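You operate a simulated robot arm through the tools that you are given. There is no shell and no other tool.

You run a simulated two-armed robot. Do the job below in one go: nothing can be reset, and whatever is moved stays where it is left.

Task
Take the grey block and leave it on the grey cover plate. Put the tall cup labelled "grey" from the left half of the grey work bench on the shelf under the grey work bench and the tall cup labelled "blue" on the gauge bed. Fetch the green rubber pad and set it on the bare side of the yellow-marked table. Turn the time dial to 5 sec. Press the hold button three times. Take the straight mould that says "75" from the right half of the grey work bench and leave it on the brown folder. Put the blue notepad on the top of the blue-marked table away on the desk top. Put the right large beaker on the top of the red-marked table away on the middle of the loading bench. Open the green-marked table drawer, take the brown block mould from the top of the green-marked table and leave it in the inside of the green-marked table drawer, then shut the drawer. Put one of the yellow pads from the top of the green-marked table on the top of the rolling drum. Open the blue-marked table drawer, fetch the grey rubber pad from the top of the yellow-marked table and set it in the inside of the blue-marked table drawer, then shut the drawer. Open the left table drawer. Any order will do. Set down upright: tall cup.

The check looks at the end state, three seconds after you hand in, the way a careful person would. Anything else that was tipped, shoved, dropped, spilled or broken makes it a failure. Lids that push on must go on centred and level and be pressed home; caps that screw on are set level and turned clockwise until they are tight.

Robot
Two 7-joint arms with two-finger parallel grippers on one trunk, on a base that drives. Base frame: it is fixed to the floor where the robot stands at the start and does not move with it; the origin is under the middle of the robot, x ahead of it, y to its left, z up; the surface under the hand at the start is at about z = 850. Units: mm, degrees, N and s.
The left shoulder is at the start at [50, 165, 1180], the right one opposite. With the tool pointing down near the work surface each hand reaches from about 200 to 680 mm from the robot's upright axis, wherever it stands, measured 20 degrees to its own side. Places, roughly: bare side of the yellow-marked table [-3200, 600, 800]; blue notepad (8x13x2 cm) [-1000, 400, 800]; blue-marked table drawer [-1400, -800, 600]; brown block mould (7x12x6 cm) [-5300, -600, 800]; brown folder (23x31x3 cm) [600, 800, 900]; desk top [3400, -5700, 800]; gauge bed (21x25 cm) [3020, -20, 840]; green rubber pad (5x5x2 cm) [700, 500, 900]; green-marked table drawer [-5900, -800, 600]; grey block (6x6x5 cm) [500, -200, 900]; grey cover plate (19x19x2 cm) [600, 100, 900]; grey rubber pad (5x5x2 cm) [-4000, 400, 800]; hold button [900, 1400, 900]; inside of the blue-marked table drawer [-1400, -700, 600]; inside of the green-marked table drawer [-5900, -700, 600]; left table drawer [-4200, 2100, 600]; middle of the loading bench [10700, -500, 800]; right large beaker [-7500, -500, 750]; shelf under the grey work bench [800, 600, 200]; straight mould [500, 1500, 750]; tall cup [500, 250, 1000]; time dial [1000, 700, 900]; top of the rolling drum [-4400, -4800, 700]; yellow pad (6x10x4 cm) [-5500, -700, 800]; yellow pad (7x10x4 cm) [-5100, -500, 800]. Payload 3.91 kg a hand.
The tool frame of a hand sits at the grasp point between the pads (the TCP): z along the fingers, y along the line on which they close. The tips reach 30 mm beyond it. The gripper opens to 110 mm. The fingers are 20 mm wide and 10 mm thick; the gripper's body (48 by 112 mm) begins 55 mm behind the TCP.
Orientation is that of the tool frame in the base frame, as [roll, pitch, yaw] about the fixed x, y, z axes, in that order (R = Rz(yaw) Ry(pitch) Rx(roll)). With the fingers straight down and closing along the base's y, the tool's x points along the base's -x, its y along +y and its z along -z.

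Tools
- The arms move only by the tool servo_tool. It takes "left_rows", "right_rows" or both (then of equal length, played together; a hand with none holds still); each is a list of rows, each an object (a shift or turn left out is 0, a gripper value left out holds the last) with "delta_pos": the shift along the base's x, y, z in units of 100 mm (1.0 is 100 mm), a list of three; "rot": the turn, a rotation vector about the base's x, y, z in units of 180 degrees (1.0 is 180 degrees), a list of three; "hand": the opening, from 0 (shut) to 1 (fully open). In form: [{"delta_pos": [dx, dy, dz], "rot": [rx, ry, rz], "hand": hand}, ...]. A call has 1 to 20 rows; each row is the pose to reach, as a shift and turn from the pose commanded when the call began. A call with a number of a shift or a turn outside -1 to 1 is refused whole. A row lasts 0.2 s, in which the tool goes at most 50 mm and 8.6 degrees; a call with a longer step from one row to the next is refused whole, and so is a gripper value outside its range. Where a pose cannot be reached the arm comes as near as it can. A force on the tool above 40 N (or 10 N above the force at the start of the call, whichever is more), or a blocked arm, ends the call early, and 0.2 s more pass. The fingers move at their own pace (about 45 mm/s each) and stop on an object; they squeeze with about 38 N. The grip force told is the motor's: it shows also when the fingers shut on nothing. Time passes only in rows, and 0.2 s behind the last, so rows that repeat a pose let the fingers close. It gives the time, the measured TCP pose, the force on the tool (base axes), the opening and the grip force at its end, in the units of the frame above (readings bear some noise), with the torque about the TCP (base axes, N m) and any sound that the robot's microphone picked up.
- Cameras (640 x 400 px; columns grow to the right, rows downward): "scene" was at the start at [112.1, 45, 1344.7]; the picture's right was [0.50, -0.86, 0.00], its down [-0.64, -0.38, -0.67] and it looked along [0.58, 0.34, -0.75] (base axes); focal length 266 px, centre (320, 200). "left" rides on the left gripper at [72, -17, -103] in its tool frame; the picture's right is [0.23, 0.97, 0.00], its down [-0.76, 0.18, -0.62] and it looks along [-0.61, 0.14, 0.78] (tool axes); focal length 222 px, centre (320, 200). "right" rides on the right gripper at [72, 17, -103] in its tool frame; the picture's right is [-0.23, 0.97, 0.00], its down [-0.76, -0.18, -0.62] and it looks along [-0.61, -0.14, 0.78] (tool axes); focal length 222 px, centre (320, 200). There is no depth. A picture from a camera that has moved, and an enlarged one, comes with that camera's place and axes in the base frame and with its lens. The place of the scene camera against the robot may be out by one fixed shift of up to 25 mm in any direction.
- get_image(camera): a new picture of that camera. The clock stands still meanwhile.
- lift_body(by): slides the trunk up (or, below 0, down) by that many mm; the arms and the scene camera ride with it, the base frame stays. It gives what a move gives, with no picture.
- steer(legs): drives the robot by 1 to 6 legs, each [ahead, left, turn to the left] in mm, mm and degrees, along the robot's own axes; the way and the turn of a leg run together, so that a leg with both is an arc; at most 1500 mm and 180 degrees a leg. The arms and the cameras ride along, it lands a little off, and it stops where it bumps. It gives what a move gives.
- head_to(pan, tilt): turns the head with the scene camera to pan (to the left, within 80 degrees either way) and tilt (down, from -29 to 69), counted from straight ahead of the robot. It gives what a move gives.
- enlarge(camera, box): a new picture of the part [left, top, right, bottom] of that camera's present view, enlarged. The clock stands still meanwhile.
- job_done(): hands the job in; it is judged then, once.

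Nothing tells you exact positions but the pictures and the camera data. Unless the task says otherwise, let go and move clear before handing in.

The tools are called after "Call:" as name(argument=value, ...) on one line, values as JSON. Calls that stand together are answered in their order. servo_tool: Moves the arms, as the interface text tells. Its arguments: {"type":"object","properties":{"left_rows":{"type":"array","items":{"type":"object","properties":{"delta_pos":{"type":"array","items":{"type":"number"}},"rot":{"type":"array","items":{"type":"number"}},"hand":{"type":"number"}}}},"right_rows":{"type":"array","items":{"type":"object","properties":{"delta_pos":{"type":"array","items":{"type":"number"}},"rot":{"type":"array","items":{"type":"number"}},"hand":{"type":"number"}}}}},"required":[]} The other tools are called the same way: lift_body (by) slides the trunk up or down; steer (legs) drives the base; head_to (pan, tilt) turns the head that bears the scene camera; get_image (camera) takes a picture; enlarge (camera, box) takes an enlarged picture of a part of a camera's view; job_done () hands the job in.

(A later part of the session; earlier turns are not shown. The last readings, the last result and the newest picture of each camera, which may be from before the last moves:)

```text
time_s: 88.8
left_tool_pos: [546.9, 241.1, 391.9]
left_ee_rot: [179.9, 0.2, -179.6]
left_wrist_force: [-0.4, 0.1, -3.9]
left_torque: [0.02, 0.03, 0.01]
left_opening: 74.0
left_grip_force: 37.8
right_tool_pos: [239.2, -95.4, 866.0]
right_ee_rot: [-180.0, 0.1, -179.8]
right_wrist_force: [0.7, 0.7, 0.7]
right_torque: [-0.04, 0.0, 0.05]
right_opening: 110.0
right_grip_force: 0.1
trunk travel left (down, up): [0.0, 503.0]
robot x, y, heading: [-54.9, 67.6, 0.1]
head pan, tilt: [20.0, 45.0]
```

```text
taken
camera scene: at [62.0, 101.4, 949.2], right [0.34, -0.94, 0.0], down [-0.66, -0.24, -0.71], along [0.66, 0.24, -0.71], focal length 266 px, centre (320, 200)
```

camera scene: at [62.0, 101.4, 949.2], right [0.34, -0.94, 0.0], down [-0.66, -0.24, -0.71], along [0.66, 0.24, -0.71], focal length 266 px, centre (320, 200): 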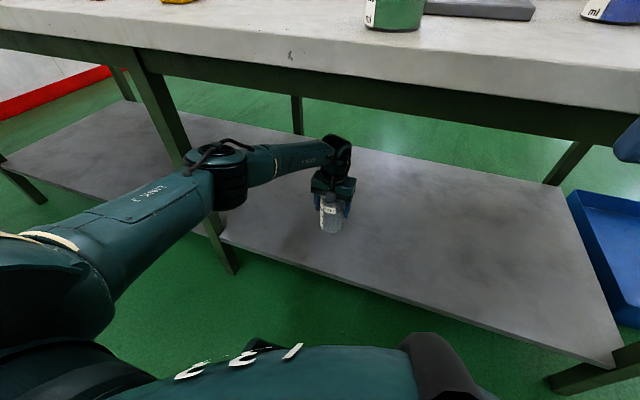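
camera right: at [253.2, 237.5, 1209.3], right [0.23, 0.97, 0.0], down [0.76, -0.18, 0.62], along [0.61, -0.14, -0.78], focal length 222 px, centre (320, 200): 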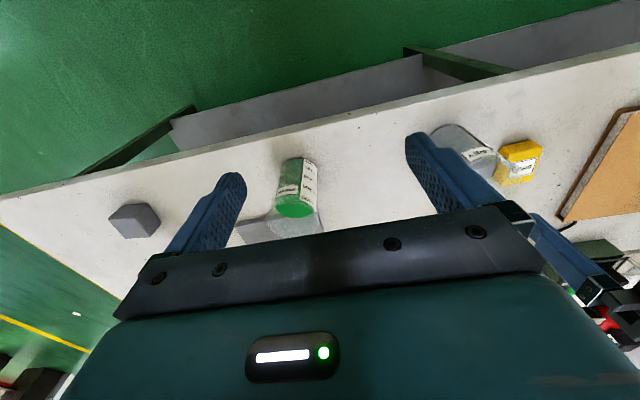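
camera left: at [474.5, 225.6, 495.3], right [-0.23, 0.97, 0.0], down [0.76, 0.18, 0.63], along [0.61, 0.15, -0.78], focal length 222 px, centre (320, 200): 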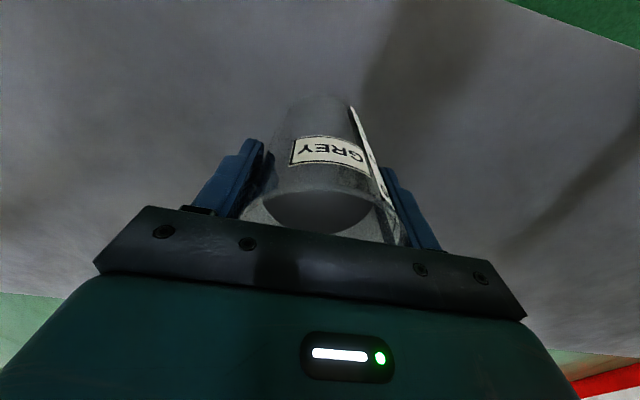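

The cup is over the shelf. Lower it gently until it rests.

Call:
servo_tool(left_rows=[{"delta_pos": [0, 0, -0.2]}, {"delta_pos": [0, 0, -0.4]}, {"delta_pos": [0, 0, -0.55]}, {"delta_pos": [0, 0, -0.6]}, {"delta_pos": [0, 0, -0.63]}, {"delta_pos": [0, 0, -0.66]}, {"delta_pos": [0, 0, -0.69]}, {"delta_pos": [0, 0, -0.72]}])

Call:
get_image(camera="scene")

```text
time_s: 90.6
left_tool_pos: [540.8, 241.0, 330.3]
left_ee_rot: [-180.0, 0.4, -179.5]
left_wrist_force: [0.2, 0.0, 11.6]
left_torque: [-0.14, 0.45, -0.08]
left_opening: 74.3
left_grip_force: 37.7
left hand out of reach, approached as far as the arm can: row 3, 4, 5, 6, 7, 8
right_tool_pos: [238.4, -95.6, 867.1]
right_ee_rot: [-180.0, 0.1, -179.9]
right_wrist_force: [0.1, -0.3, -0.9]
right_torque: [0.01, 0.02, 0.03]
right_opening: 109.9
right_grip_force: 0.0
trunk travel left (down, up): [0.0, 503.0]
robot x, y, heading: [-58.6, 69.9, 0.1]
head pan, tilt: [20.0, 45.0]
```

```text
taken
camera scene: at [61.1, 101.1, 949.5], right [0.34, -0.94, 0.0], down [-0.66, -0.24, -0.71], along [0.66, 0.24, -0.71], focal length 266 px, centre (320, 200)
```

scene: 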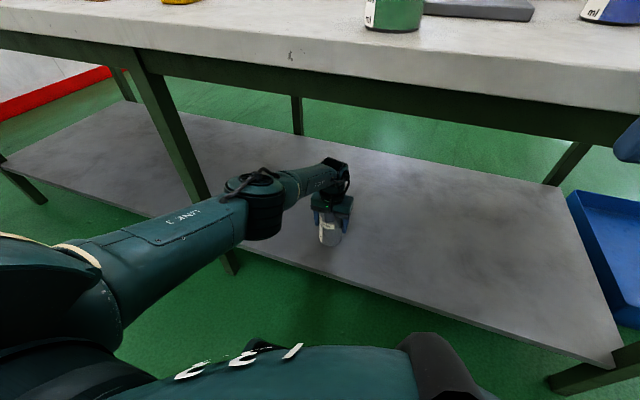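

Call:
enlarge(camera="scene", box=[270, 150, 400, 270])

Call:
get_image(camera="left")

```text
3.33 times, centred on (335, 210) of scene
camera zoom: at [61.1, 101.1, 949.5], right [0.34, -0.94, 0.0], down [-0.66, -0.24, -0.71], along [0.66, 0.24, -0.71], focal length 887 px, centre (270, 167)
```

zoom: 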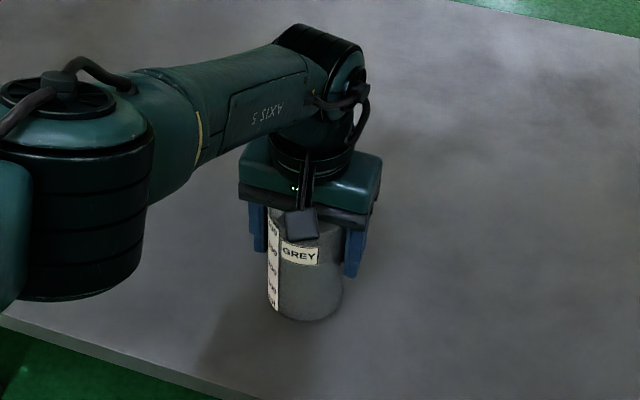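

```text
taken
camera left: at [468.6, 225.7, 434.0], right [-0.23, 0.97, 0.0], down [0.76, 0.18, 0.63], along [0.61, 0.15, -0.78], focal length 222 px, centre (320, 200)
```

left: 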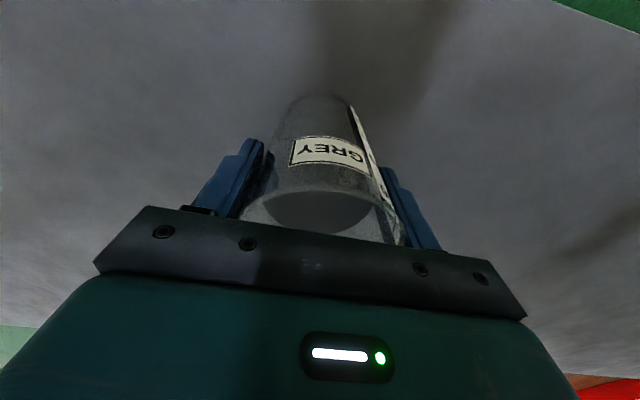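

The shelf carries the cup now (force +11.6 N). Ease off and open the fingers.

Call:
servo_tool(left_rows=[{"delta_pos": [0, 0, 0.07]}, {"delta_pos": [0, 0, 0.09]}])

```text
time_s: 91.2
left_tool_pos: [538.9, 243.0, 337.9]
left_ee_rot: [-180.0, 0.1, -179.6]
left_wrist_force: [-0.6, 0.2, -4.1]
left_torque: [0.0, -0.03, 0.01]
left_opening: 74.0
left_grip_force: 38.0
right_tool_pos: [240.1, -96.0, 865.4]
right_ee_rot: [-180.0, 0.0, -179.9]
right_wrist_force: [-0.8, 0.4, 0.2]
right_torque: [0.03, 0.03, 0.0]
right_opening: 109.9
right_grip_force: 0.0
trunk travel left (down, up): [0.0, 503.0]
robot x, y, heading: [-60.8, 71.3, -0.0]
head pan, tilt: [20.0, 45.0]
```

Call:
servo_tool(left_rows=[{"delta_pos": [0, 0, -0.03]}, {"delta_pos": [0, 0, -0.05]}, {"delta_pos": [0, 0, -0.06]}])

```text
time_s: 92.0
left_tool_pos: [539.8, 242.0, 332.1]
left_ee_rot: [-180.0, 0.2, -179.6]
left_wrist_force: [0.3, 0.4, -3.6]
left_torque: [-0.02, 0.01, -0.02]
left_opening: 73.9
left_grip_force: 38.0
right_tool_pos: [239.8, -95.8, 865.5]
right_ee_rot: [180.0, 0.0, -179.8]
right_wrist_force: [-0.5, 0.7, 0.7]
right_torque: [-0.02, 0.02, 0.02]
right_opening: 110.1
right_grip_force: 0.1
trunk travel left (down, up): [0.0, 503.0]
robot x, y, heading: [-54.5, 69.4, -0.0]
head pan, tilt: [20.0, 45.0]
```

Call:
servo_tool(left_rows=[{"delta_pos": [0, 0, -0.01]}, {"delta_pos": [0, 0, -0.02]}, {"delta_pos": [0, 0, -0.03]}])

```text
time_s: 92.8
left_tool_pos: [541.2, 242.7, 330.8]
left_ee_rot: [-180.0, 0.2, -179.7]
left_wrist_force: [-0.9, -0.2, -0.1]
left_torque: [0.01, -0.01, 0.01]
left_opening: 74.4
left_grip_force: 38.2
right_tool_pos: [240.5, -96.1, 866.8]
right_ee_rot: [-179.9, 0.0, -179.9]
right_wrist_force: [-1.0, 0.6, -0.1]
right_torque: [-0.03, 0.0, 0.0]
right_opening: 109.9
right_grip_force: 0.1
trunk travel left (down, up): [0.0, 503.0]
robot x, y, heading: [-58.4, 69.3, -0.2]
head pan, tilt: [20.0, 45.0]
```

The cup rests on the shelf with no load on the hand. Open fully, rise slightly and back out (fingers straddle the cup, so backing is free).

Call:
servo_tool(left_rows=[{"delta_pos": [0, 0, 0], "hand": 1}, {"delta_pos": [0, 0, 0], "hand": 1}, {"delta_pos": [0, 0, 0], "hand": 1}, {"delta_pos": [0, 0, 0.1], "hand": 1}, {"delta_pos": [0, 0, 0.25], "hand": 1}, {"delta_pos": [0, 0, 0.4], "hand": 1}])

Call:
enlarge(camera="scene", box=[270, 150, 400, 270])

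Call:
get_image(camera="left")

```text
time_s: 94.2
left_tool_pos: [540.6, 243.3, 371.1]
left_ee_rot: [-179.9, 0.2, -179.5]
left_wrist_force: [0.1, 0.3, -0.1]
left_torque: [0.01, -0.02, 0.01]
left_opening: 110.0
left_grip_force: 0.0
right_tool_pos: [239.1, -96.8, 865.1]
right_ee_rot: [-180.0, 0.0, -179.9]
right_wrist_force: [0.3, 0.6, 0.4]
right_torque: [0.02, 0.03, 0.02]
right_opening: 110.3
right_grip_force: 0.0
trunk travel left (down, up): [0.0, 503.0]
robot x, y, heading: [-55.8, 68.0, 0.0]
head pan, tilt: [20.0, 45.0]
```

```text
3.33 times, centred on (335, 210) of scene
camera zoom: at [61.8, 101.3, 949.2], right [0.34, -0.94, 0.0], down [-0.66, -0.24, -0.71], along [0.66, 0.24, -0.71], focal length 887 px, centre (270, 167)
```

zoom: 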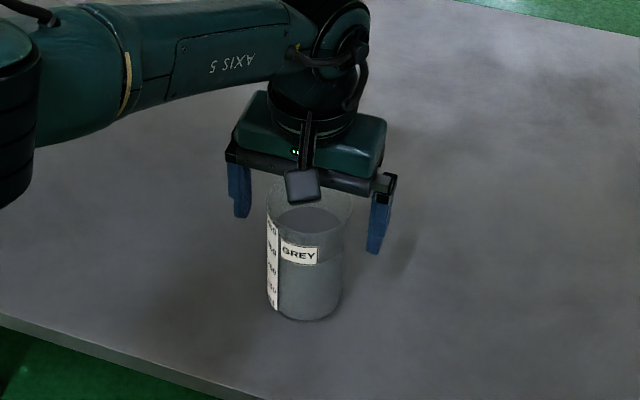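

```text
taken
camera left: at [468.5, 225.9, 474.6], right [-0.23, 0.97, 0.0], down [0.76, 0.18, 0.63], along [0.61, 0.15, -0.78], focal length 222 px, centre (320, 200)
```

left: 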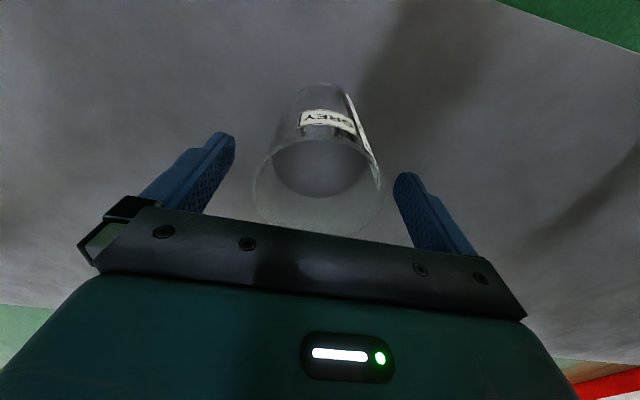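

The cup stands well on the shelf. Backing out.

Call:
steer(legs=[[-480, 0, 0]])

Call:
get_image(camera="scene")

Call:
lift_body(by=400)

```text
time_s: 97.1
left_tool_pos: [50.8, 241.2, 370.5]
left_ee_rot: [-179.9, 0.2, -179.6]
left_wrist_force: [0.4, 1.1, -0.3]
left_torque: [-0.01, 0.02, 0.01]
left_opening: 110.1
left_grip_force: 0.0
right_tool_pos: [-249.5, -96.4, 866.2]
right_ee_rot: [180.0, 0.0, -179.7]
right_wrist_force: [0.6, -0.3, 0.5]
right_torque: [0.0, 0.01, -0.01]
right_opening: 110.1
right_grip_force: 0.2
trunk travel left (down, up): [0.0, 503.0]
robot x, y, heading: [-547.0, 70.1, 0.4]
head pan, tilt: [20.0, 45.0]
```

```text
taken
camera scene: at [-427.7, 99.7, 949.2], right [0.35, -0.94, 0.0], down [-0.66, -0.24, -0.71], along [0.66, 0.24, -0.71], focal length 266 px, centre (320, 200)
```

scene: 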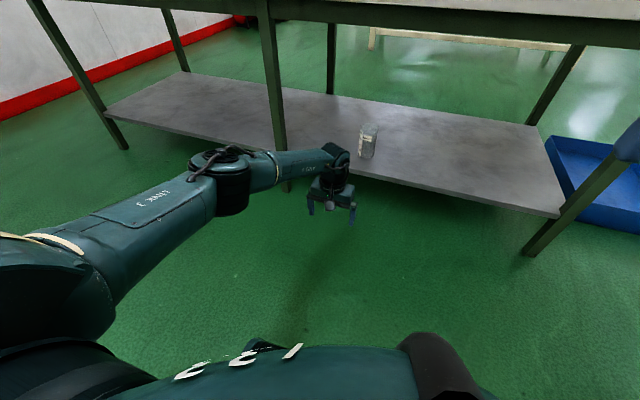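

```text
time_s: 100.9
left_tool_pos: [51.5, 241.7, 770.8]
left_ee_rot: [179.9, 0.2, -179.5]
left_wrist_force: [0.8, 0.2, -0.5]
left_torque: [0.03, -0.01, -0.02]
left_opening: 109.9
left_grip_force: 0.1
right_tool_pos: [-248.9, -97.7, 1266.2]
right_ee_rot: [180.0, 0.0, -179.9]
right_wrist_force: [1.3, -0.2, 0.0]
right_torque: [-0.04, -0.04, -0.01]
right_opening: 110.1
right_grip_force: 0.0
trunk travel left (down, up): [-400.0, 103.0]
robot x, y, heading: [-547.5, 64.8, 0.4]
head pan, tilt: [20.0, 45.0]
```

Grey cup is done. Raise the left hand again and drive back to the bench for the grey block.

Call:
servo_tool(left_rows=[{"delta_pos": [-0.1, 0.1, 0.4]}, {"delta_pos": [-0.2, 0.2, 0.8]}, {"delta_pos": [-0.3, 0.3, 1.0]}])

Call:
servo_tool(left_rows=[{"delta_pos": [-0.1, 0.1, 0.4]}, {"delta_pos": [-0.2, 0.2, 0.8]}, {"delta_pos": [-0.3, 0.3, 1.0]}])

Call:
servo_tool(left_rows=[{"delta_pos": [-0.1, 0.1, 0.4]}, {"delta_pos": [-0.2, 0.2, 0.8]}, {"delta_pos": [-0.3, 0.3, 1.0]}, {"delta_pos": [-0.4, 0.4, 1.0]}])

Call:
steer(legs=[[520, 0, 0]])

Call:
head_to(pan=-15, tilt=45)

Call:
get_image(camera="scene")

Call:
get_image(camera="right")

```text
time_s: 101.7
left_tool_pos: [23.0, 271.4, 872.6]
left_ee_rot: [179.9, 0.2, -179.6]
left_wrist_force: [-0.2, 0.8, -1.0]
left_torque: [0.01, -0.03, -0.02]
left_opening: 109.7
left_grip_force: 0.0
right_tool_pos: [-249.2, -97.2, 1266.2]
right_ee_rot: [180.0, 0.0, -179.8]
right_wrist_force: [0.3, 0.1, -0.3]
right_torque: [-0.04, 0.0, -0.04]
right_opening: 110.2
right_grip_force: 0.0
trunk travel left (down, up): [-400.0, 103.0]
robot x, y, heading: [-549.4, 67.7, 0.2]
head pan, tilt: [20.0, 45.0]
```

```text
time_s: 102.5
left_tool_pos: [-9.2, 301.7, 971.6]
left_ee_rot: [179.9, 0.3, -179.5]
left_wrist_force: [-0.1, 0.3, 0.2]
left_torque: [-0.02, -0.01, 0.0]
left_opening: 109.9
left_grip_force: 0.0
right_tool_pos: [-249.3, -97.9, 1267.3]
right_ee_rot: [180.0, 0.1, -179.9]
right_wrist_force: [-0.3, 0.5, 0.5]
right_torque: [0.0, -0.03, 0.0]
right_opening: 110.0
right_grip_force: 0.0
trunk travel left (down, up): [-400.0, 103.0]
robot x, y, heading: [-546.7, 65.4, 0.3]
head pan, tilt: [20.0, 45.0]
```

```text
time_s: 103.5
left_tool_pos: [-48.6, 343.5, 1070.0]
left_ee_rot: [-179.9, 0.2, -179.4]
left_wrist_force: [-1.3, -1.3, -0.1]
left_torque: [0.0, 0.0, -0.02]
left_opening: 110.1
left_grip_force: 0.0
right_tool_pos: [-248.8, -96.6, 1266.6]
right_ee_rot: [180.0, 0.0, -179.8]
right_wrist_force: [0.4, -0.2, -0.9]
right_torque: [0.01, 0.0, 0.0]
right_opening: 110.0
right_grip_force: 0.1
trunk travel left (down, up): [-400.0, 103.0]
robot x, y, heading: [-547.9, 66.1, 0.3]
head pan, tilt: [20.0, 45.0]
```

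```text
time_s: 106.5
left_tool_pos: [469.7, 344.4, 1070.9]
left_ee_rot: [179.8, 0.1, -179.6]
left_wrist_force: [0.0, 0.1, -0.3]
left_torque: [0.02, -0.04, 0.01]
left_opening: 110.1
left_grip_force: 0.0
right_tool_pos: [269.6, -95.1, 1265.9]
right_ee_rot: [-180.0, 0.0, -179.8]
right_wrist_force: [0.8, 0.3, -1.2]
right_torque: [0.01, 0.01, -0.04]
right_opening: 110.0
right_grip_force: 0.0
trunk travel left (down, up): [-400.0, 103.0]
robot x, y, heading: [-27.0, 71.9, 0.5]
head pan, tilt: [20.0, 45.0]
```

```text
time_s: 107.5
left_tool_pos: [468.7, 344.5, 1069.9]
left_ee_rot: [-179.9, 0.2, -179.4]
left_wrist_force: [-0.3, -0.5, -0.5]
left_torque: [0.02, -0.01, 0.0]
left_opening: 109.9
left_grip_force: 0.2
right_tool_pos: [267.9, -94.6, 1266.3]
right_ee_rot: [180.0, 0.0, -179.8]
right_wrist_force: [-0.1, -0.7, -0.8]
right_torque: [0.01, 0.01, -0.02]
right_opening: 109.9
right_grip_force: 0.0
trunk travel left (down, up): [-400.0, 103.0]
robot x, y, heading: [-30.0, 66.4, 0.4]
head pan, tilt: [-15.0, 45.0]
```

```text
taken
camera scene: at [92.9, 53.2, 1349.2], right [-0.25, -0.97, 0.0], down [-0.68, 0.18, -0.71], along [0.68, -0.18, -0.71], focal length 266 px, centre (320, 200)
```

scene: 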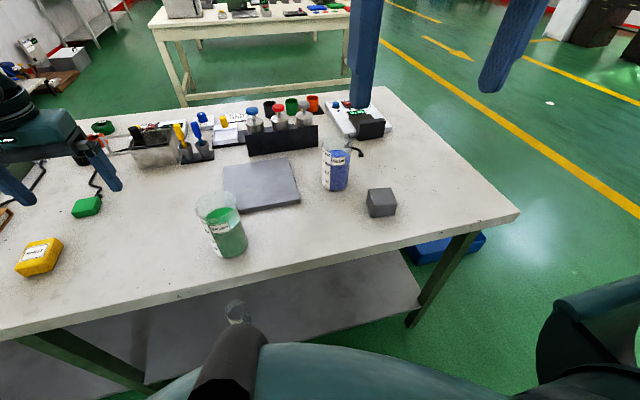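

```text
taken
camera right: at [197.2, -78.5, 1369.4], right [0.22, 0.97, 0.0], down [0.76, -0.18, 0.62], along [0.61, -0.14, -0.78], focal length 222 px, centre (320, 200)
```

right: 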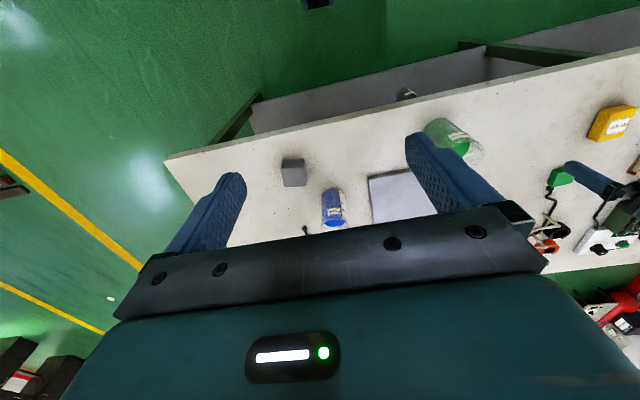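

Block is at about [465, -207]. Moving the right hand above it.

Call:
servo_tool(right_rows=[{"delta_pos": [0.3, -0.2, -0.2]}, {"delta_pos": [0.6, -0.4, -0.4]}, {"delta_pos": [0.9, -0.6, -0.6]}])

Call:
servo_tool(right_rows=[{"delta_pos": [0.3, -0.2, -0.25]}, {"delta_pos": [0.6, -0.4, -0.5]}, {"delta_pos": [0.9, -0.5, -0.75]}, {"delta_pos": [1.0, -0.5, -1.0]}])

Call:
get_image(camera="right")

Call:
enlarge(camera="scene", box=[300, 120, 460, 240])

```text
time_s: 108.3
left_tool_pos: [469.2, 344.4, 1069.7]
left_ee_rot: [-180.0, 0.2, -179.5]
left_wrist_force: [-0.2, 0.1, -1.0]
left_torque: [0.03, 0.02, -0.02]
left_opening: 110.1
left_grip_force: 0.1
right_tool_pos: [358.8, -157.9, 1204.5]
right_ee_rot: [180.0, 0.0, -179.8]
right_wrist_force: [0.2, 0.6, 0.2]
right_torque: [0.03, 0.02, 0.01]
right_opening: 110.0
right_grip_force: 0.0
trunk travel left (down, up): [-400.0, 103.0]
robot x, y, heading: [-26.3, 67.2, 0.4]
head pan, tilt: [-15.0, 45.0]
```

```text
time_s: 109.3
left_tool_pos: [468.9, 344.9, 1069.7]
left_ee_rot: [-179.9, 0.2, -179.4]
left_wrist_force: [-0.5, -0.6, 0.6]
left_torque: [-0.02, 0.03, 0.0]
left_opening: 110.0
left_grip_force: 0.1
right_tool_pos: [458.7, -207.7, 1104.6]
right_ee_rot: [180.0, 0.0, -179.7]
right_wrist_force: [-0.4, 0.4, -0.4]
right_torque: [0.0, -0.01, -0.01]
right_opening: 109.9
right_grip_force: 0.1
trunk travel left (down, up): [-400.0, 103.0]
robot x, y, heading: [-30.9, 73.2, 0.2]
head pan, tilt: [-15.0, 45.0]
```

```text
taken
camera right: at [388.0, -190.5, 1209.4], right [0.22, 0.97, 0.0], down [0.76, -0.18, 0.62], along [0.61, -0.14, -0.78], focal length 222 px, centre (320, 200)
```

right: 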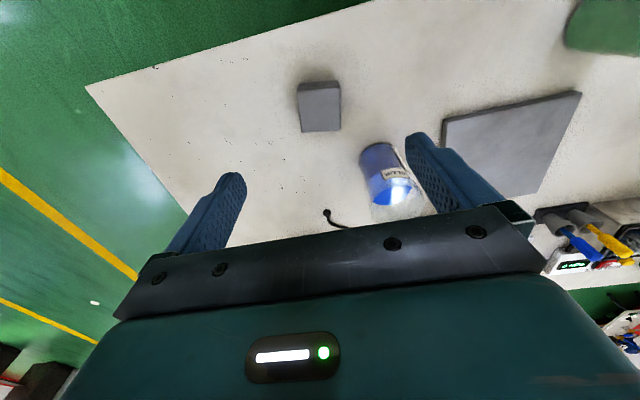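

```text
3.33 times, centred on (380, 180) of scene
camera zoom: at [93.0, 52.9, 1349.3], right [-0.25, -0.97, 0.0], down [-0.68, 0.18, -0.71], along [0.68, -0.18, -0.71], focal length 887 px, centre (120, 267)
```

zoom: 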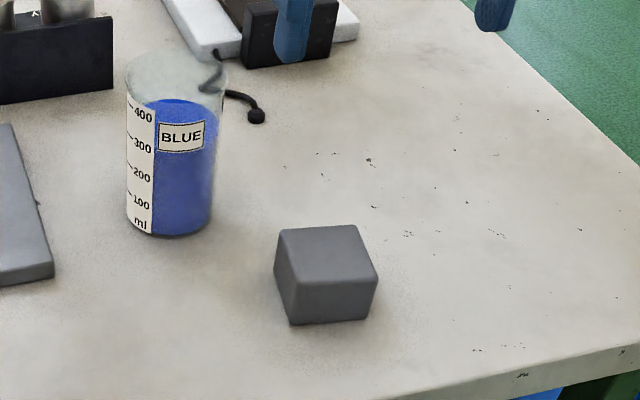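

Call:
enlarge(camera="right", box=[260, 60, 440, 180])

```text
3.33 times, centred on (350, 120) of right
camera zoom: at [388.0, -190.5, 1209.4], right [0.22, 0.97, 0.0], down [0.76, -0.18, 0.62], along [0.61, -0.14, -0.78], focal length 740 px, centre (220, 467)
```

zoom: 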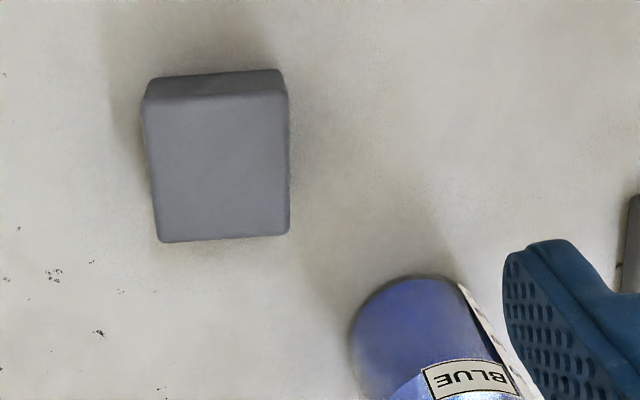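

The block centre is [480, -211], rotated about -10°. Align and descend.

Call:
servo_tool(right_rows=[{"delta_pos": [0.1, -0.02, -0.3], "rot": [0, 0, -0.028], "hand": 0.85}, {"delta_pos": [0.21, -0.03, -0.6], "rot": [0, 0, -0.056], "hand": 0.85}, {"delta_pos": [0.21, -0.03, -1.0], "rot": [0, 0, -0.056], "hand": 0.85}])

Call:
get_image(camera="right")

```text
time_s: 110.2
left_tool_pos: [467.8, 344.3, 1070.0]
left_ee_rot: [180.0, 0.2, -179.5]
left_wrist_force: [-0.3, 0.4, 0.1]
left_torque: [0.01, 0.01, 0.0]
left_opening: 109.9
left_grip_force: 0.1
right_tool_pos: [483.1, -208.8, 1007.9]
right_ee_rot: [-179.9, 0.0, 170.0]
right_wrist_force: [-0.1, 0.1, 0.5]
right_torque: [0.02, 0.03, 0.0]
right_opening: 93.5
right_grip_force: 0.1
trunk travel left (down, up): [-400.0, 103.0]
robot x, y, heading: [-32.9, 69.9, -0.0]
head pan, tilt: [-15.0, 45.0]
```

```text
taken
camera right: at [415.1, -179.1, 1110.8], right [0.39, 0.92, 0.0], down [0.72, -0.31, 0.62], along [0.57, -0.24, -0.78], focal length 222 px, centre (320, 200)
```

right: 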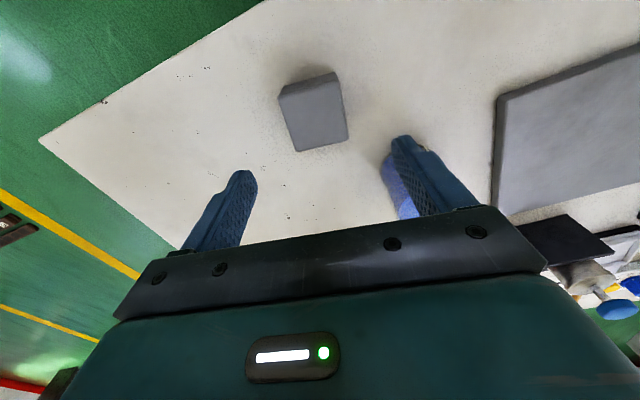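

Call:
servo_tool(right_rows=[{"delta_pos": [-0.05, 0, -0.3]}, {"delta_pos": [-0.05, 0, -0.6]}, {"delta_pos": [-0.05, 0, -0.9]}, {"delta_pos": [-0.05, 0, -1.0]}])

Call:
servo_tool(right_rows=[{"delta_pos": [0, 0, -0.1]}, {"delta_pos": [0, 0, -0.2]}, {"delta_pos": [0, 0, -0.2], "hand": 0}, {"delta_pos": [0, 0, -0.2], "hand": 0}, {"delta_pos": [0, 0, -0.2], "hand": 0}, {"delta_pos": [0, 0, -0.2], "hand": 0}, {"delta_pos": [0, 0, -0.2], "hand": 0}])

Call:
enlarge(camera="scene", box=[300, 100, 460, 240])

```text
time_s: 111.2
left_tool_pos: [469.2, 344.2, 1070.8]
left_ee_rot: [180.0, 0.1, -179.4]
left_wrist_force: [0.4, 0.6, 0.3]
left_torque: [0.0, -0.01, -0.02]
left_opening: 110.2
left_grip_force: 0.2
right_tool_pos: [474.0, -207.7, 906.9]
right_ee_rot: [180.0, -0.1, 170.1]
right_wrist_force: [0.3, 0.2, -0.3]
right_torque: [0.02, -0.01, -0.02]
right_opening: 93.5
right_grip_force: 0.1
trunk travel left (down, up): [-400.0, 103.0]
robot x, y, heading: [-30.8, 68.1, 0.1]
head pan, tilt: [-15.0, 45.0]
```

```text
time_s: 112.8
left_tool_pos: [470.1, 343.2, 1070.7]
left_ee_rot: [-180.0, 0.2, -179.5]
left_wrist_force: [0.0, 0.1, 1.1]
left_torque: [-0.01, 0.0, 0.0]
left_opening: 109.9
left_grip_force: 0.2
right_tool_pos: [475.1, -209.0, 886.0]
right_ee_rot: [-179.9, 0.0, 170.0]
right_wrist_force: [-0.9, -2.4, -0.3]
right_torque: [-0.17, -0.15, -0.09]
right_opening: 58.7
right_grip_force: 37.6
trunk travel left (down, up): [-400.0, 103.0]
robot x, y, heading: [-31.3, 69.6, 0.1]
head pan, tilt: [-15.0, 45.0]
```

```text
2.86 times, centred on (380, 170) of scene
camera zoom: at [93.0, 52.9, 1349.2], right [-0.25, -0.97, 0.0], down [-0.68, 0.18, -0.71], along [0.68, -0.18, -0.71], focal length 761 px, centre (149, 286)
```

zoom: 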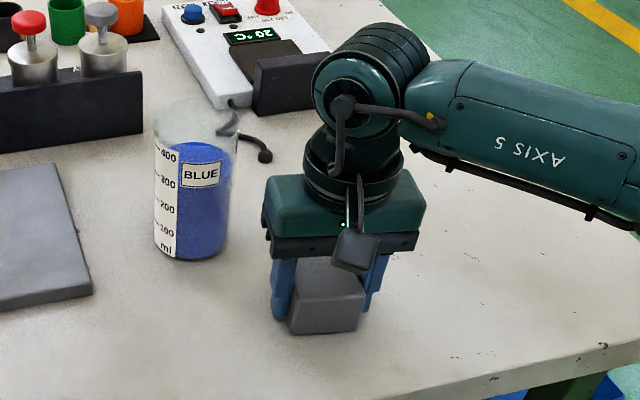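

Block gripped (59 mm). Lift it high enough to clear the blue cup and move over the plate.

Call:
servo_tool(right_rows=[{"delta_pos": [0, 0, 0.1]}, {"delta_pos": [0, 0, 0.3]}, {"delta_pos": [0, 0, 0.6]}, {"delta_pos": [0, 0, 1.0]}])

Call:
servo_tool(right_rows=[{"delta_pos": [0, 0.2, 0.35]}, {"delta_pos": [0.1, 0.5, 0.7]}, {"delta_pos": [0.2, 0.8, 0.8]}, {"delta_pos": [0.3, 1.0, 0.8]}])

Call:
servo_tool(right_rows=[{"delta_pos": [0.2, 0.4, 0]}, {"delta_pos": [0.4, 0.8, 0]}, {"delta_pos": [0.6, 1.0, 0]}])

Call:
get_image(camera="right")

Call:
get_image(camera="scene")

```text
time_s: 113.8
left_tool_pos: [469.4, 343.0, 1071.0]
left_ee_rot: [180.0, 0.2, -179.5]
left_wrist_force: [0.1, 1.1, -0.1]
left_torque: [-0.01, -0.03, 0.02]
left_opening: 109.8
left_grip_force: 0.0
right_tool_pos: [473.9, -206.8, 986.8]
right_ee_rot: [-180.0, 0.0, 170.1]
right_wrist_force: [0.5, 0.0, -7.0]
right_torque: [0.0, 0.06, 0.0]
right_opening: 59.0
right_grip_force: 38.5
trunk travel left (down, up): [-400.0, 103.0]
robot x, y, heading: [-31.7, 67.6, 0.0]
head pan, tilt: [-15.0, 45.0]
```

```text
time_s: 114.8
left_tool_pos: [469.7, 343.6, 1069.9]
left_ee_rot: [180.0, 0.2, -179.6]
left_wrist_force: [0.1, -0.1, -0.5]
left_torque: [-0.02, 0.02, 0.01]
left_opening: 110.2
left_grip_force: 0.0
right_tool_pos: [503.7, -107.9, 1065.9]
right_ee_rot: [179.9, 0.0, 170.2]
right_wrist_force: [-0.5, 0.2, -6.3]
right_torque: [0.01, 0.07, -0.01]
right_opening: 58.8
right_grip_force: 38.2
trunk travel left (down, up): [-400.0, 103.0]
robot x, y, heading: [-30.5, 67.3, 0.1]
head pan, tilt: [-15.0, 45.0]
```

```text
time_s: 115.5
left_tool_pos: [469.6, 345.2, 1069.1]
left_ee_rot: [180.0, 0.1, -179.6]
left_wrist_force: [-1.4, -1.0, 0.1]
left_torque: [-0.03, 0.01, -0.03]
left_opening: 110.0
left_grip_force: 0.1
right_tool_pos: [564.6, -6.9, 1065.9]
right_ee_rot: [179.9, -0.1, 170.1]
right_wrist_force: [0.5, 0.7, -7.4]
right_torque: [-0.02, 0.02, 0.02]
right_opening: 58.9
right_grip_force: 38.2
trunk travel left (down, up): [-400.0, 103.0]
robot x, y, heading: [-30.6, 64.5, 0.1]
head pan, tilt: [-15.0, 45.0]
```

```text
taken
camera right: at [497.6, 22.1, 1169.3], right [0.39, 0.92, 0.0], down [0.72, -0.31, 0.62], along [0.57, -0.24, -0.78], focal length 222 px, centre (320, 200)
```

right: 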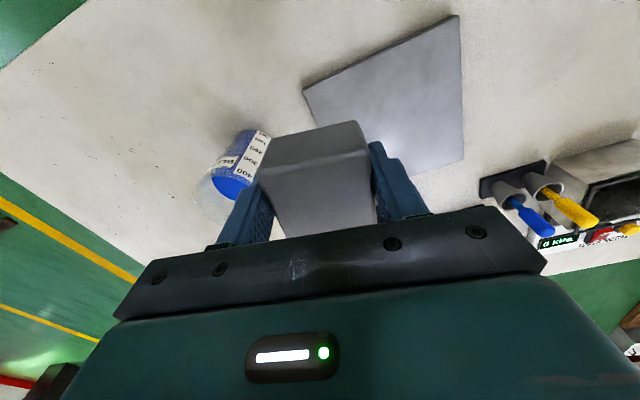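

```text
taken
camera scene: at [93.8, 53.7, 1349.1], right [-0.25, -0.97, 0.0], down [-0.68, 0.18, -0.71], along [0.68, -0.18, -0.71], focal length 266 px, centre (320, 200)
```

scene: 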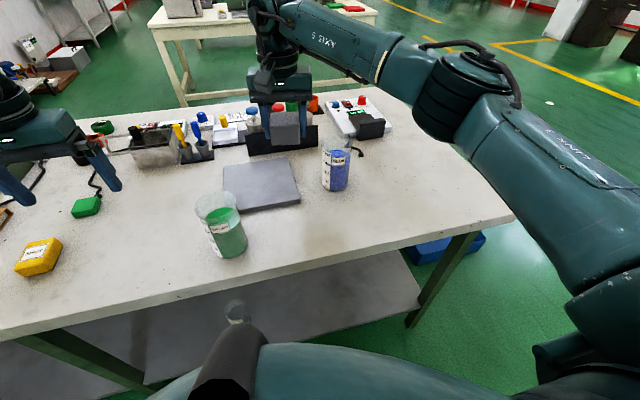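

The plate spans about x 548–735, y −21–160 (centre [641, 69]). I'll shift the base left and slightly forward so the right hand reaches the centre comfortably.

Call:
steer(legs=[[0, 190, 0], [40, 0, 0]])

Call:
servo_tool(right_rows=[{"delta_pos": [0.1, -0.3, 0]}, {"delta_pos": [0.2, -0.6, 0]}, {"delta_pos": [0.3, -0.9, 0]}, {"delta_pos": [0.3, -1.0, 0]}])

Call:
get_image(camera="right")

```text
time_s: 118.3
left_tool_pos: [507.7, 533.5, 1069.6]
left_ee_rot: [-180.0, 0.1, -179.5]
left_wrist_force: [0.0, 0.3, -0.6]
left_torque: [0.01, 0.05, -0.02]
left_opening: 109.8
left_grip_force: 0.2
right_tool_pos: [603.4, 181.5, 1065.4]
right_ee_rot: [180.0, 0.0, 170.1]
right_wrist_force: [0.8, 0.4, -6.7]
right_torque: [0.01, 0.08, -0.01]
right_opening: 59.1
right_grip_force: 37.6
trunk travel left (down, up): [-400.0, 103.0]
robot x, y, heading: [8.3, 258.3, 0.5]
head pan, tilt: [-15.0, 45.0]
```

```text
time_s: 119.3
left_tool_pos: [507.5, 532.7, 1070.3]
left_ee_rot: [-180.0, 0.2, -179.4]
left_wrist_force: [-0.1, -0.3, -0.6]
left_torque: [0.01, 0.01, 0.0]
left_opening: 110.1
left_grip_force: 0.1
right_tool_pos: [631.4, 82.9, 1066.9]
right_ee_rot: [-180.0, -0.1, 170.2]
right_wrist_force: [0.1, -0.2, -7.9]
right_torque: [0.05, 0.03, 0.01]
right_opening: 59.0
right_grip_force: 37.7
trunk travel left (down, up): [-400.0, 103.0]
robot x, y, heading: [7.5, 253.3, 0.4]
head pan, tilt: [-15.0, 45.0]
```

```text
taken
camera right: at [564.0, 111.2, 1169.7], right [0.39, 0.92, 0.0], down [0.72, -0.3, 0.62], along [0.57, -0.24, -0.78], focal length 222 px, centre (320, 200)
```

right: 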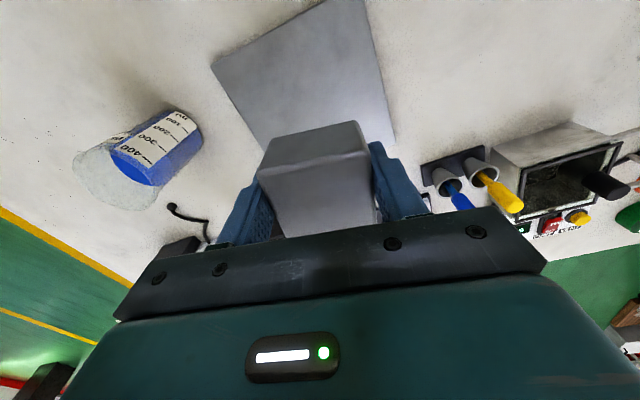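

Call:
servo_tool(right_rows=[{"delta_pos": [0.06, -0.13, -0.3]}, {"delta_pos": [0.06, -0.13, -0.6]}, {"delta_pos": [0.06, -0.13, -1.0]}])

Call:
servo_tool(right_rows=[{"delta_pos": [0, 0, -0.2]}, {"delta_pos": [0, 0, -0.4]}, {"delta_pos": [0, 0, -0.5]}, {"delta_pos": [0, 0, -0.54]}, {"delta_pos": [0, 0, -0.57]}])

Call:
get_image(camera="right")

```text
time_s: 120.1
left_tool_pos: [507.8, 531.9, 1068.7]
left_ee_rot: [180.0, 0.2, -179.4]
left_wrist_force: [0.3, 0.7, 0.3]
left_torque: [-0.03, 0.01, -0.02]
left_opening: 110.2
left_grip_force: 0.0
right_tool_pos: [637.8, 68.9, 963.7]
right_ee_rot: [179.9, -0.1, 170.2]
right_wrist_force: [0.3, 0.0, -7.1]
right_torque: [-0.01, 0.03, 0.02]
right_opening: 58.8
right_grip_force: 38.4
trunk travel left (down, up): [-400.0, 103.0]
robot x, y, heading: [7.1, 255.5, 0.4]
head pan, tilt: [-15.0, 45.0]
```

```text
time_s: 121.3
left_tool_pos: [507.0, 532.0, 1069.7]
left_ee_rot: [-180.0, 0.2, -179.5]
left_wrist_force: [-0.3, 0.1, 0.3]
left_torque: [0.01, 0.01, -0.05]
left_opening: 110.0
left_grip_force: 0.0
right_tool_pos: [639.2, 68.8, 909.3]
right_ee_rot: [180.0, -0.2, 170.2]
right_wrist_force: [0.9, -0.3, -7.2]
right_torque: [-0.01, 0.0, -0.05]
right_opening: 58.8
right_grip_force: 38.4
trunk travel left (down, up): [-400.0, 103.0]
robot x, y, heading: [11.7, 257.5, 0.4]
head pan, tilt: [-15.0, 45.0]
```

```text
taken
camera right: at [571.8, 97.1, 1012.3], right [0.39, 0.92, 0.0], down [0.72, -0.31, 0.62], along [0.57, -0.24, -0.78], focal length 222 px, centre (320, 200)
```

right: 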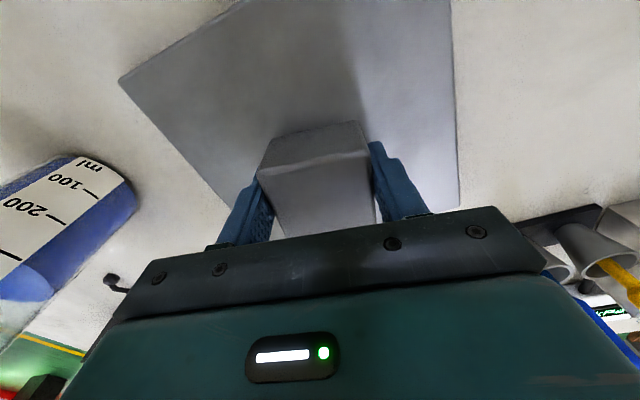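

Call:
servo_tool(right_rows=[{"delta_pos": [0, 0, -0.01]}, {"delta_pos": [0, 0, -0.02]}, {"delta_pos": [0, 0, -0.03]}, {"delta_pos": [0, 0, -0.04]}])

```text
time_s: 122.3
left_tool_pos: [506.5, 532.9, 1071.1]
left_ee_rot: [179.9, 0.2, -179.4]
left_wrist_force: [0.2, -0.5, 0.6]
left_torque: [0.04, 0.02, -0.02]
left_opening: 109.7
left_grip_force: 0.1
right_tool_pos: [637.8, 67.8, 904.8]
right_ee_rot: [179.9, -0.2, 170.2]
right_wrist_force: [-0.3, -0.6, -7.2]
right_torque: [0.04, 0.05, -0.01]
right_opening: 58.9
right_grip_force: 38.2
trunk travel left (down, up): [-400.0, 103.0]
robot x, y, heading: [10.0, 252.6, 0.1]
head pan, tilt: [-15.0, 45.0]
```

Call:
servo_tool(right_rows=[{"delta_pos": [0, 0, -0.01]}, {"delta_pos": [0, 0, -0.02]}, {"delta_pos": [0, 0, -0.03]}])

```text
time_s: 123.1
left_tool_pos: [507.1, 532.7, 1071.3]
left_ee_rot: [-179.9, 0.2, -179.4]
left_wrist_force: [-0.5, -0.1, 0.1]
left_torque: [0.02, 0.0, -0.05]
left_opening: 109.9
left_grip_force: 0.0
right_tool_pos: [639.0, 67.3, 903.3]
right_ee_rot: [180.0, 0.0, 170.1]
right_wrist_force: [-1.6, -1.6, 0.7]
right_torque: [-0.24, 0.13, -0.02]
right_opening: 58.7
right_grip_force: 38.5
trunk travel left (down, up): [-400.0, 103.0]
robot x, y, heading: [7.2, 254.5, 0.4]
head pan, tilt: [-15.0, 45.0]
```

The block rests on the plate. Release and rise; then go for the blue cup.

Call:
servo_tool(right_rows=[{"hand": 0.8}, {"hand": 0.8}, {"hand": 0.8}, {"hand": 0.8, "delta_pos": [0, 0, 0.2]}, {"hand": 0.8, "delta_pos": [0, 0, 0.5]}, {"hand": 0.8, "delta_pos": [0, 0, 1.0]}])

Call:
servo_tool(right_rows=[{"hand": 1, "delta_pos": [-0.2, -0.2, 0.35], "rot": [0, 0, 0.028]}, {"hand": 1, "delta_pos": [-0.3, -0.5, 0.65], "rot": [0, 0, 0.056]}, {"hand": 1, "delta_pos": [-0.3, -0.9, 0.65], "rot": [0, 0, 0.056]}])

Call:
get_image(camera="right")

Call:
get_image(camera="scene")

```text
time_s: 124.5
left_tool_pos: [505.6, 533.4, 1070.4]
left_ee_rot: [180.0, 0.2, -179.4]
left_wrist_force: [0.2, 0.1, -0.8]
left_torque: [0.02, 0.01, 0.04]
left_opening: 110.0
left_grip_force: 0.0
right_tool_pos: [637.0, 68.1, 1004.4]
right_ee_rot: [-180.0, 0.0, 170.2]
right_wrist_force: [0.3, -0.1, 0.6]
right_torque: [0.0, 0.03, 0.03]
right_opening: 88.1
right_grip_force: 0.1
trunk travel left (down, up): [-400.0, 103.0]
robot x, y, heading: [5.2, 258.1, 0.3]
head pan, tilt: [-15.0, 45.0]
```

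```text
time_s: 125.3
left_tool_pos: [506.6, 532.8, 1069.6]
left_ee_rot: [180.0, 0.2, -179.4]
left_wrist_force: [-0.3, -0.4, -0.9]
left_torque: [0.01, 0.04, 0.02]
left_opening: 110.3
left_grip_force: 0.2
right_tool_pos: [608.8, -23.4, 1068.9]
right_ee_rot: [179.9, 0.0, -179.7]
right_wrist_force: [0.0, -0.5, -0.3]
right_torque: [0.02, -0.01, -0.01]
right_opening: 109.8
right_grip_force: 0.1
trunk travel left (down, up): [-400.0, 103.0]
robot x, y, heading: [7.9, 257.8, 0.3]
head pan, tilt: [-15.0, 45.0]
```

```text
taken
camera right: at [536.1, -6.9, 1170.9], right [0.22, 0.98, 0.0], down [0.76, -0.17, 0.62], along [0.61, -0.14, -0.78], focal length 222 px, centre (320, 200)
```

right: 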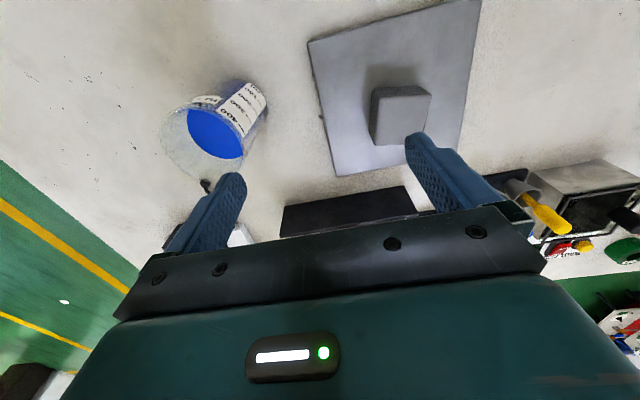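

```text
taken
camera scene: at [130.9, 240.6, 1349.2], right [-0.25, -0.97, 0.0], down [-0.68, 0.18, -0.71], along [0.68, -0.18, -0.71], focal length 266 px, centre (320, 200)
```

scene: 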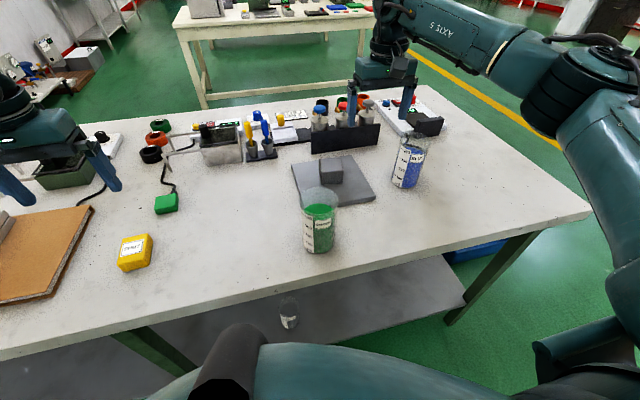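

Block placed. The blue cup rim is at about [598, -135]; strafe right so the right hand is over it.

Call:
steer(legs=[[0, -115, 0]])

Call:
get_image(camera="right")

```text
time_s: 127.0
left_tool_pos: [506.9, 418.8, 1069.9]
left_ee_rot: [-179.9, 0.3, -179.4]
left_wrist_force: [-0.1, -0.4, 0.5]
left_torque: [-0.01, 0.05, -0.01]
left_opening: 109.9
left_grip_force: 0.1
right_tool_pos: [608.7, -137.2, 1067.1]
right_ee_rot: [-180.0, 0.0, -179.7]
right_wrist_force: [0.7, -1.0, 0.2]
right_torque: [0.02, -0.01, -0.02]
right_opening: 110.3
right_grip_force: 0.0
trunk travel left (down, up): [-400.0, 103.0]
robot x, y, heading: [8.0, 144.1, 0.3]
head pan, tilt: [-15.0, 45.0]
```

```text
taken
camera right: at [537.3, -120.4, 1170.8], right [0.22, 0.98, 0.0], down [0.76, -0.17, 0.62], along [0.61, -0.14, -0.78], focal length 222 px, centre (320, 200)
```

right: 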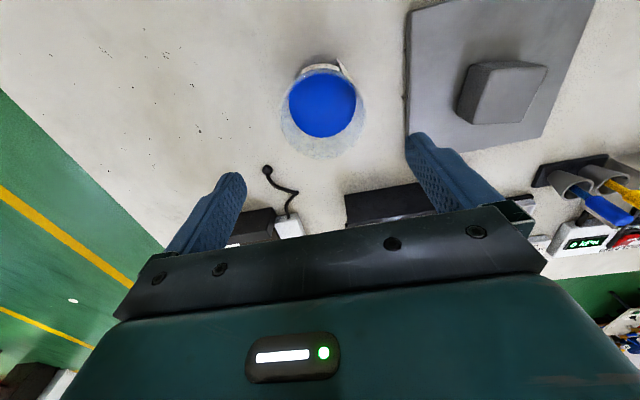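

Call:
servo_tool(right_rows=[{"delta_pos": [-0.06, 0.02, -0.25]}, {"delta_pos": [-0.06, 0.02, -0.5]}, {"delta_pos": [-0.06, 0.02, -0.6]}])

Call:
get_image(camera="right")

```text
time_s: 127.8
left_tool_pos: [506.2, 418.5, 1070.2]
left_ee_rot: [180.0, 0.1, -179.3]
left_wrist_force: [-0.3, 0.3, -0.6]
left_torque: [0.01, 0.03, -0.01]
left_opening: 109.9
left_grip_force: 0.0
right_tool_pos: [604.7, -134.4, 1007.5]
right_ee_rot: [180.0, 0.1, -179.7]
right_wrist_force: [-0.1, -0.1, -0.5]
right_torque: [0.0, -0.01, 0.02]
right_opening: 110.0
right_grip_force: 0.0
trunk travel left (down, up): [-400.0, 103.0]
robot x, y, heading: [9.7, 141.4, 0.4]
head pan, tilt: [-15.0, 45.0]
```

```text
taken
camera right: at [531.8, -117.8, 1110.9], right [0.22, 0.98, 0.0], down [0.76, -0.17, 0.62], along [0.61, -0.14, -0.78], focal length 222 px, centre (320, 200)
```

right: 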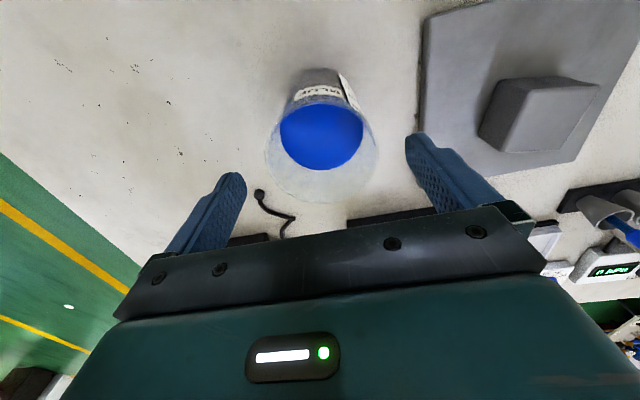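

Call:
servo_tool(right_rows=[{"delta_pos": [0, 0, -0.25]}, {"delta_pos": [0, 0, -0.5]}, {"delta_pos": [0, 0, -0.72]}, {"delta_pos": [0, 0, -0.72], "hand": 0}, {"delta_pos": [0, 0, -0.72], "hand": 0}, {"delta_pos": [0, 0, -0.72], "hand": 0}, {"delta_pos": [0, 0, -0.72], "hand": 0}, {"delta_pos": [0, 0, -0.72], "hand": 0}, {"delta_pos": [0, 0, -0.72], "hand": 0}])

Call:
servo_tool(right_rows=[{"delta_pos": [0, 0, 0.05]}, {"delta_pos": [0, 0, 0.12]}, {"delta_pos": [0, 0, 0.25]}, {"delta_pos": [0, 0, 0.45]}, {"delta_pos": [0, 0, 0.65]}, {"delta_pos": [0, 0, 0.85]}, {"delta_pos": [0, 0, 1.0]}])

Call:
get_image(camera="scene")

```text
time_s: 129.8
left_tool_pos: [506.9, 418.5, 1070.9]
left_ee_rot: [-179.9, 0.2, -179.3]
left_wrist_force: [-0.2, -0.8, 0.3]
left_torque: [0.05, 0.0, 0.0]
left_opening: 110.3
left_grip_force: 0.0
right_tool_pos: [603.4, -135.4, 936.8]
right_ee_rot: [179.9, 0.0, -179.7]
right_wrist_force: [0.7, 1.2, 0.3]
right_torque: [0.02, 0.01, -0.01]
right_opening: 74.4
right_grip_force: 37.7
trunk travel left (down, up): [-400.0, 103.0]
robot x, y, heading: [8.9, 141.4, 0.4]
head pan, tilt: [-15.0, 45.0]
```

```text
time_s: 131.4
left_tool_pos: [506.5, 417.9, 1069.3]
left_ee_rot: [180.0, 0.2, -179.3]
left_wrist_force: [0.0, 0.3, 0.4]
left_torque: [0.01, -0.01, 0.0]
left_opening: 110.0
left_grip_force: 0.0
right_tool_pos: [604.7, -135.3, 1035.9]
right_ee_rot: [180.0, 0.1, -179.7]
right_wrist_force: [0.2, -0.7, -4.1]
right_torque: [-0.01, -0.02, -0.02]
right_opening: 73.7
right_grip_force: 38.3
trunk travel left (down, up): [-400.0, 103.0]
robot x, y, heading: [9.5, 141.9, 0.3]
head pan, tilt: [-15.0, 45.0]
```

```text
taken
camera scene: at [131.9, 126.6, 1349.2], right [-0.25, -0.97, 0.0], down [-0.68, 0.18, -0.71], along [0.68, -0.18, -0.71], focal length 266 px, centre (320, 200)
```

scene: 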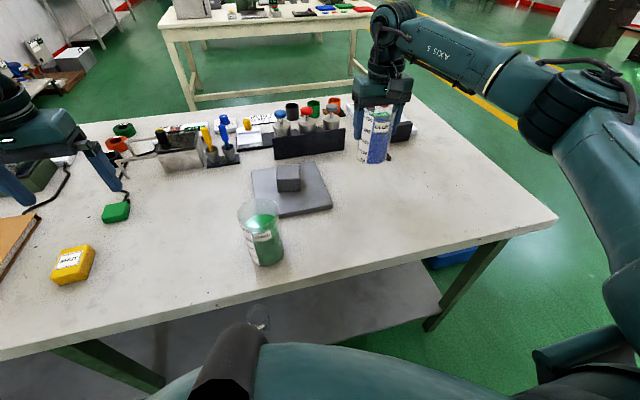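

Blue cup is held. Now look at the green pad with the left hand's camera.

Call:
get_image(camera="left")

Call:
enlarge(camera="scene", box=[60, 110, 220, 230])

```text
taken
camera left: at [434.9, 402.0, 1173.9], right [-0.24, 0.97, 0.0], down [0.76, 0.19, 0.63], along [0.61, 0.15, -0.78], focal length 222 px, centre (320, 200)
```

left: 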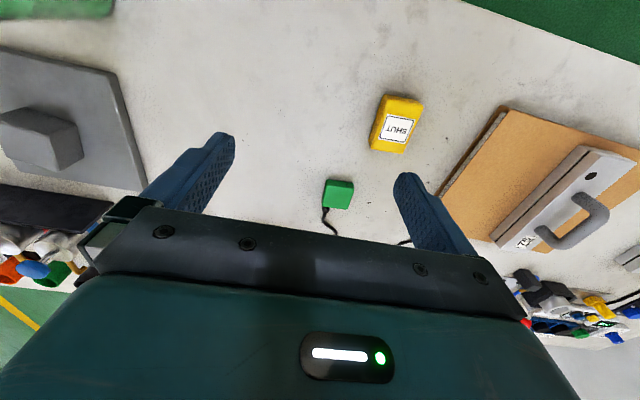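

```text
3.33 times, centred on (140, 170) of scene
camera zoom: at [131.9, 126.6, 1349.2], right [-0.25, -0.97, 0.0], down [-0.68, 0.18, -0.71], along [0.68, -0.18, -0.71], focal length 887 px, centre (920, 300)
```

zoom: 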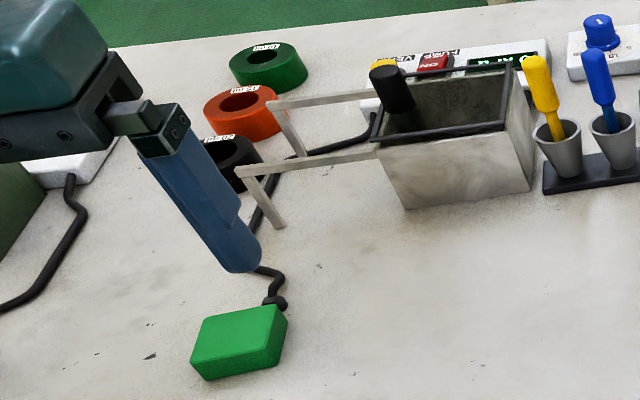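

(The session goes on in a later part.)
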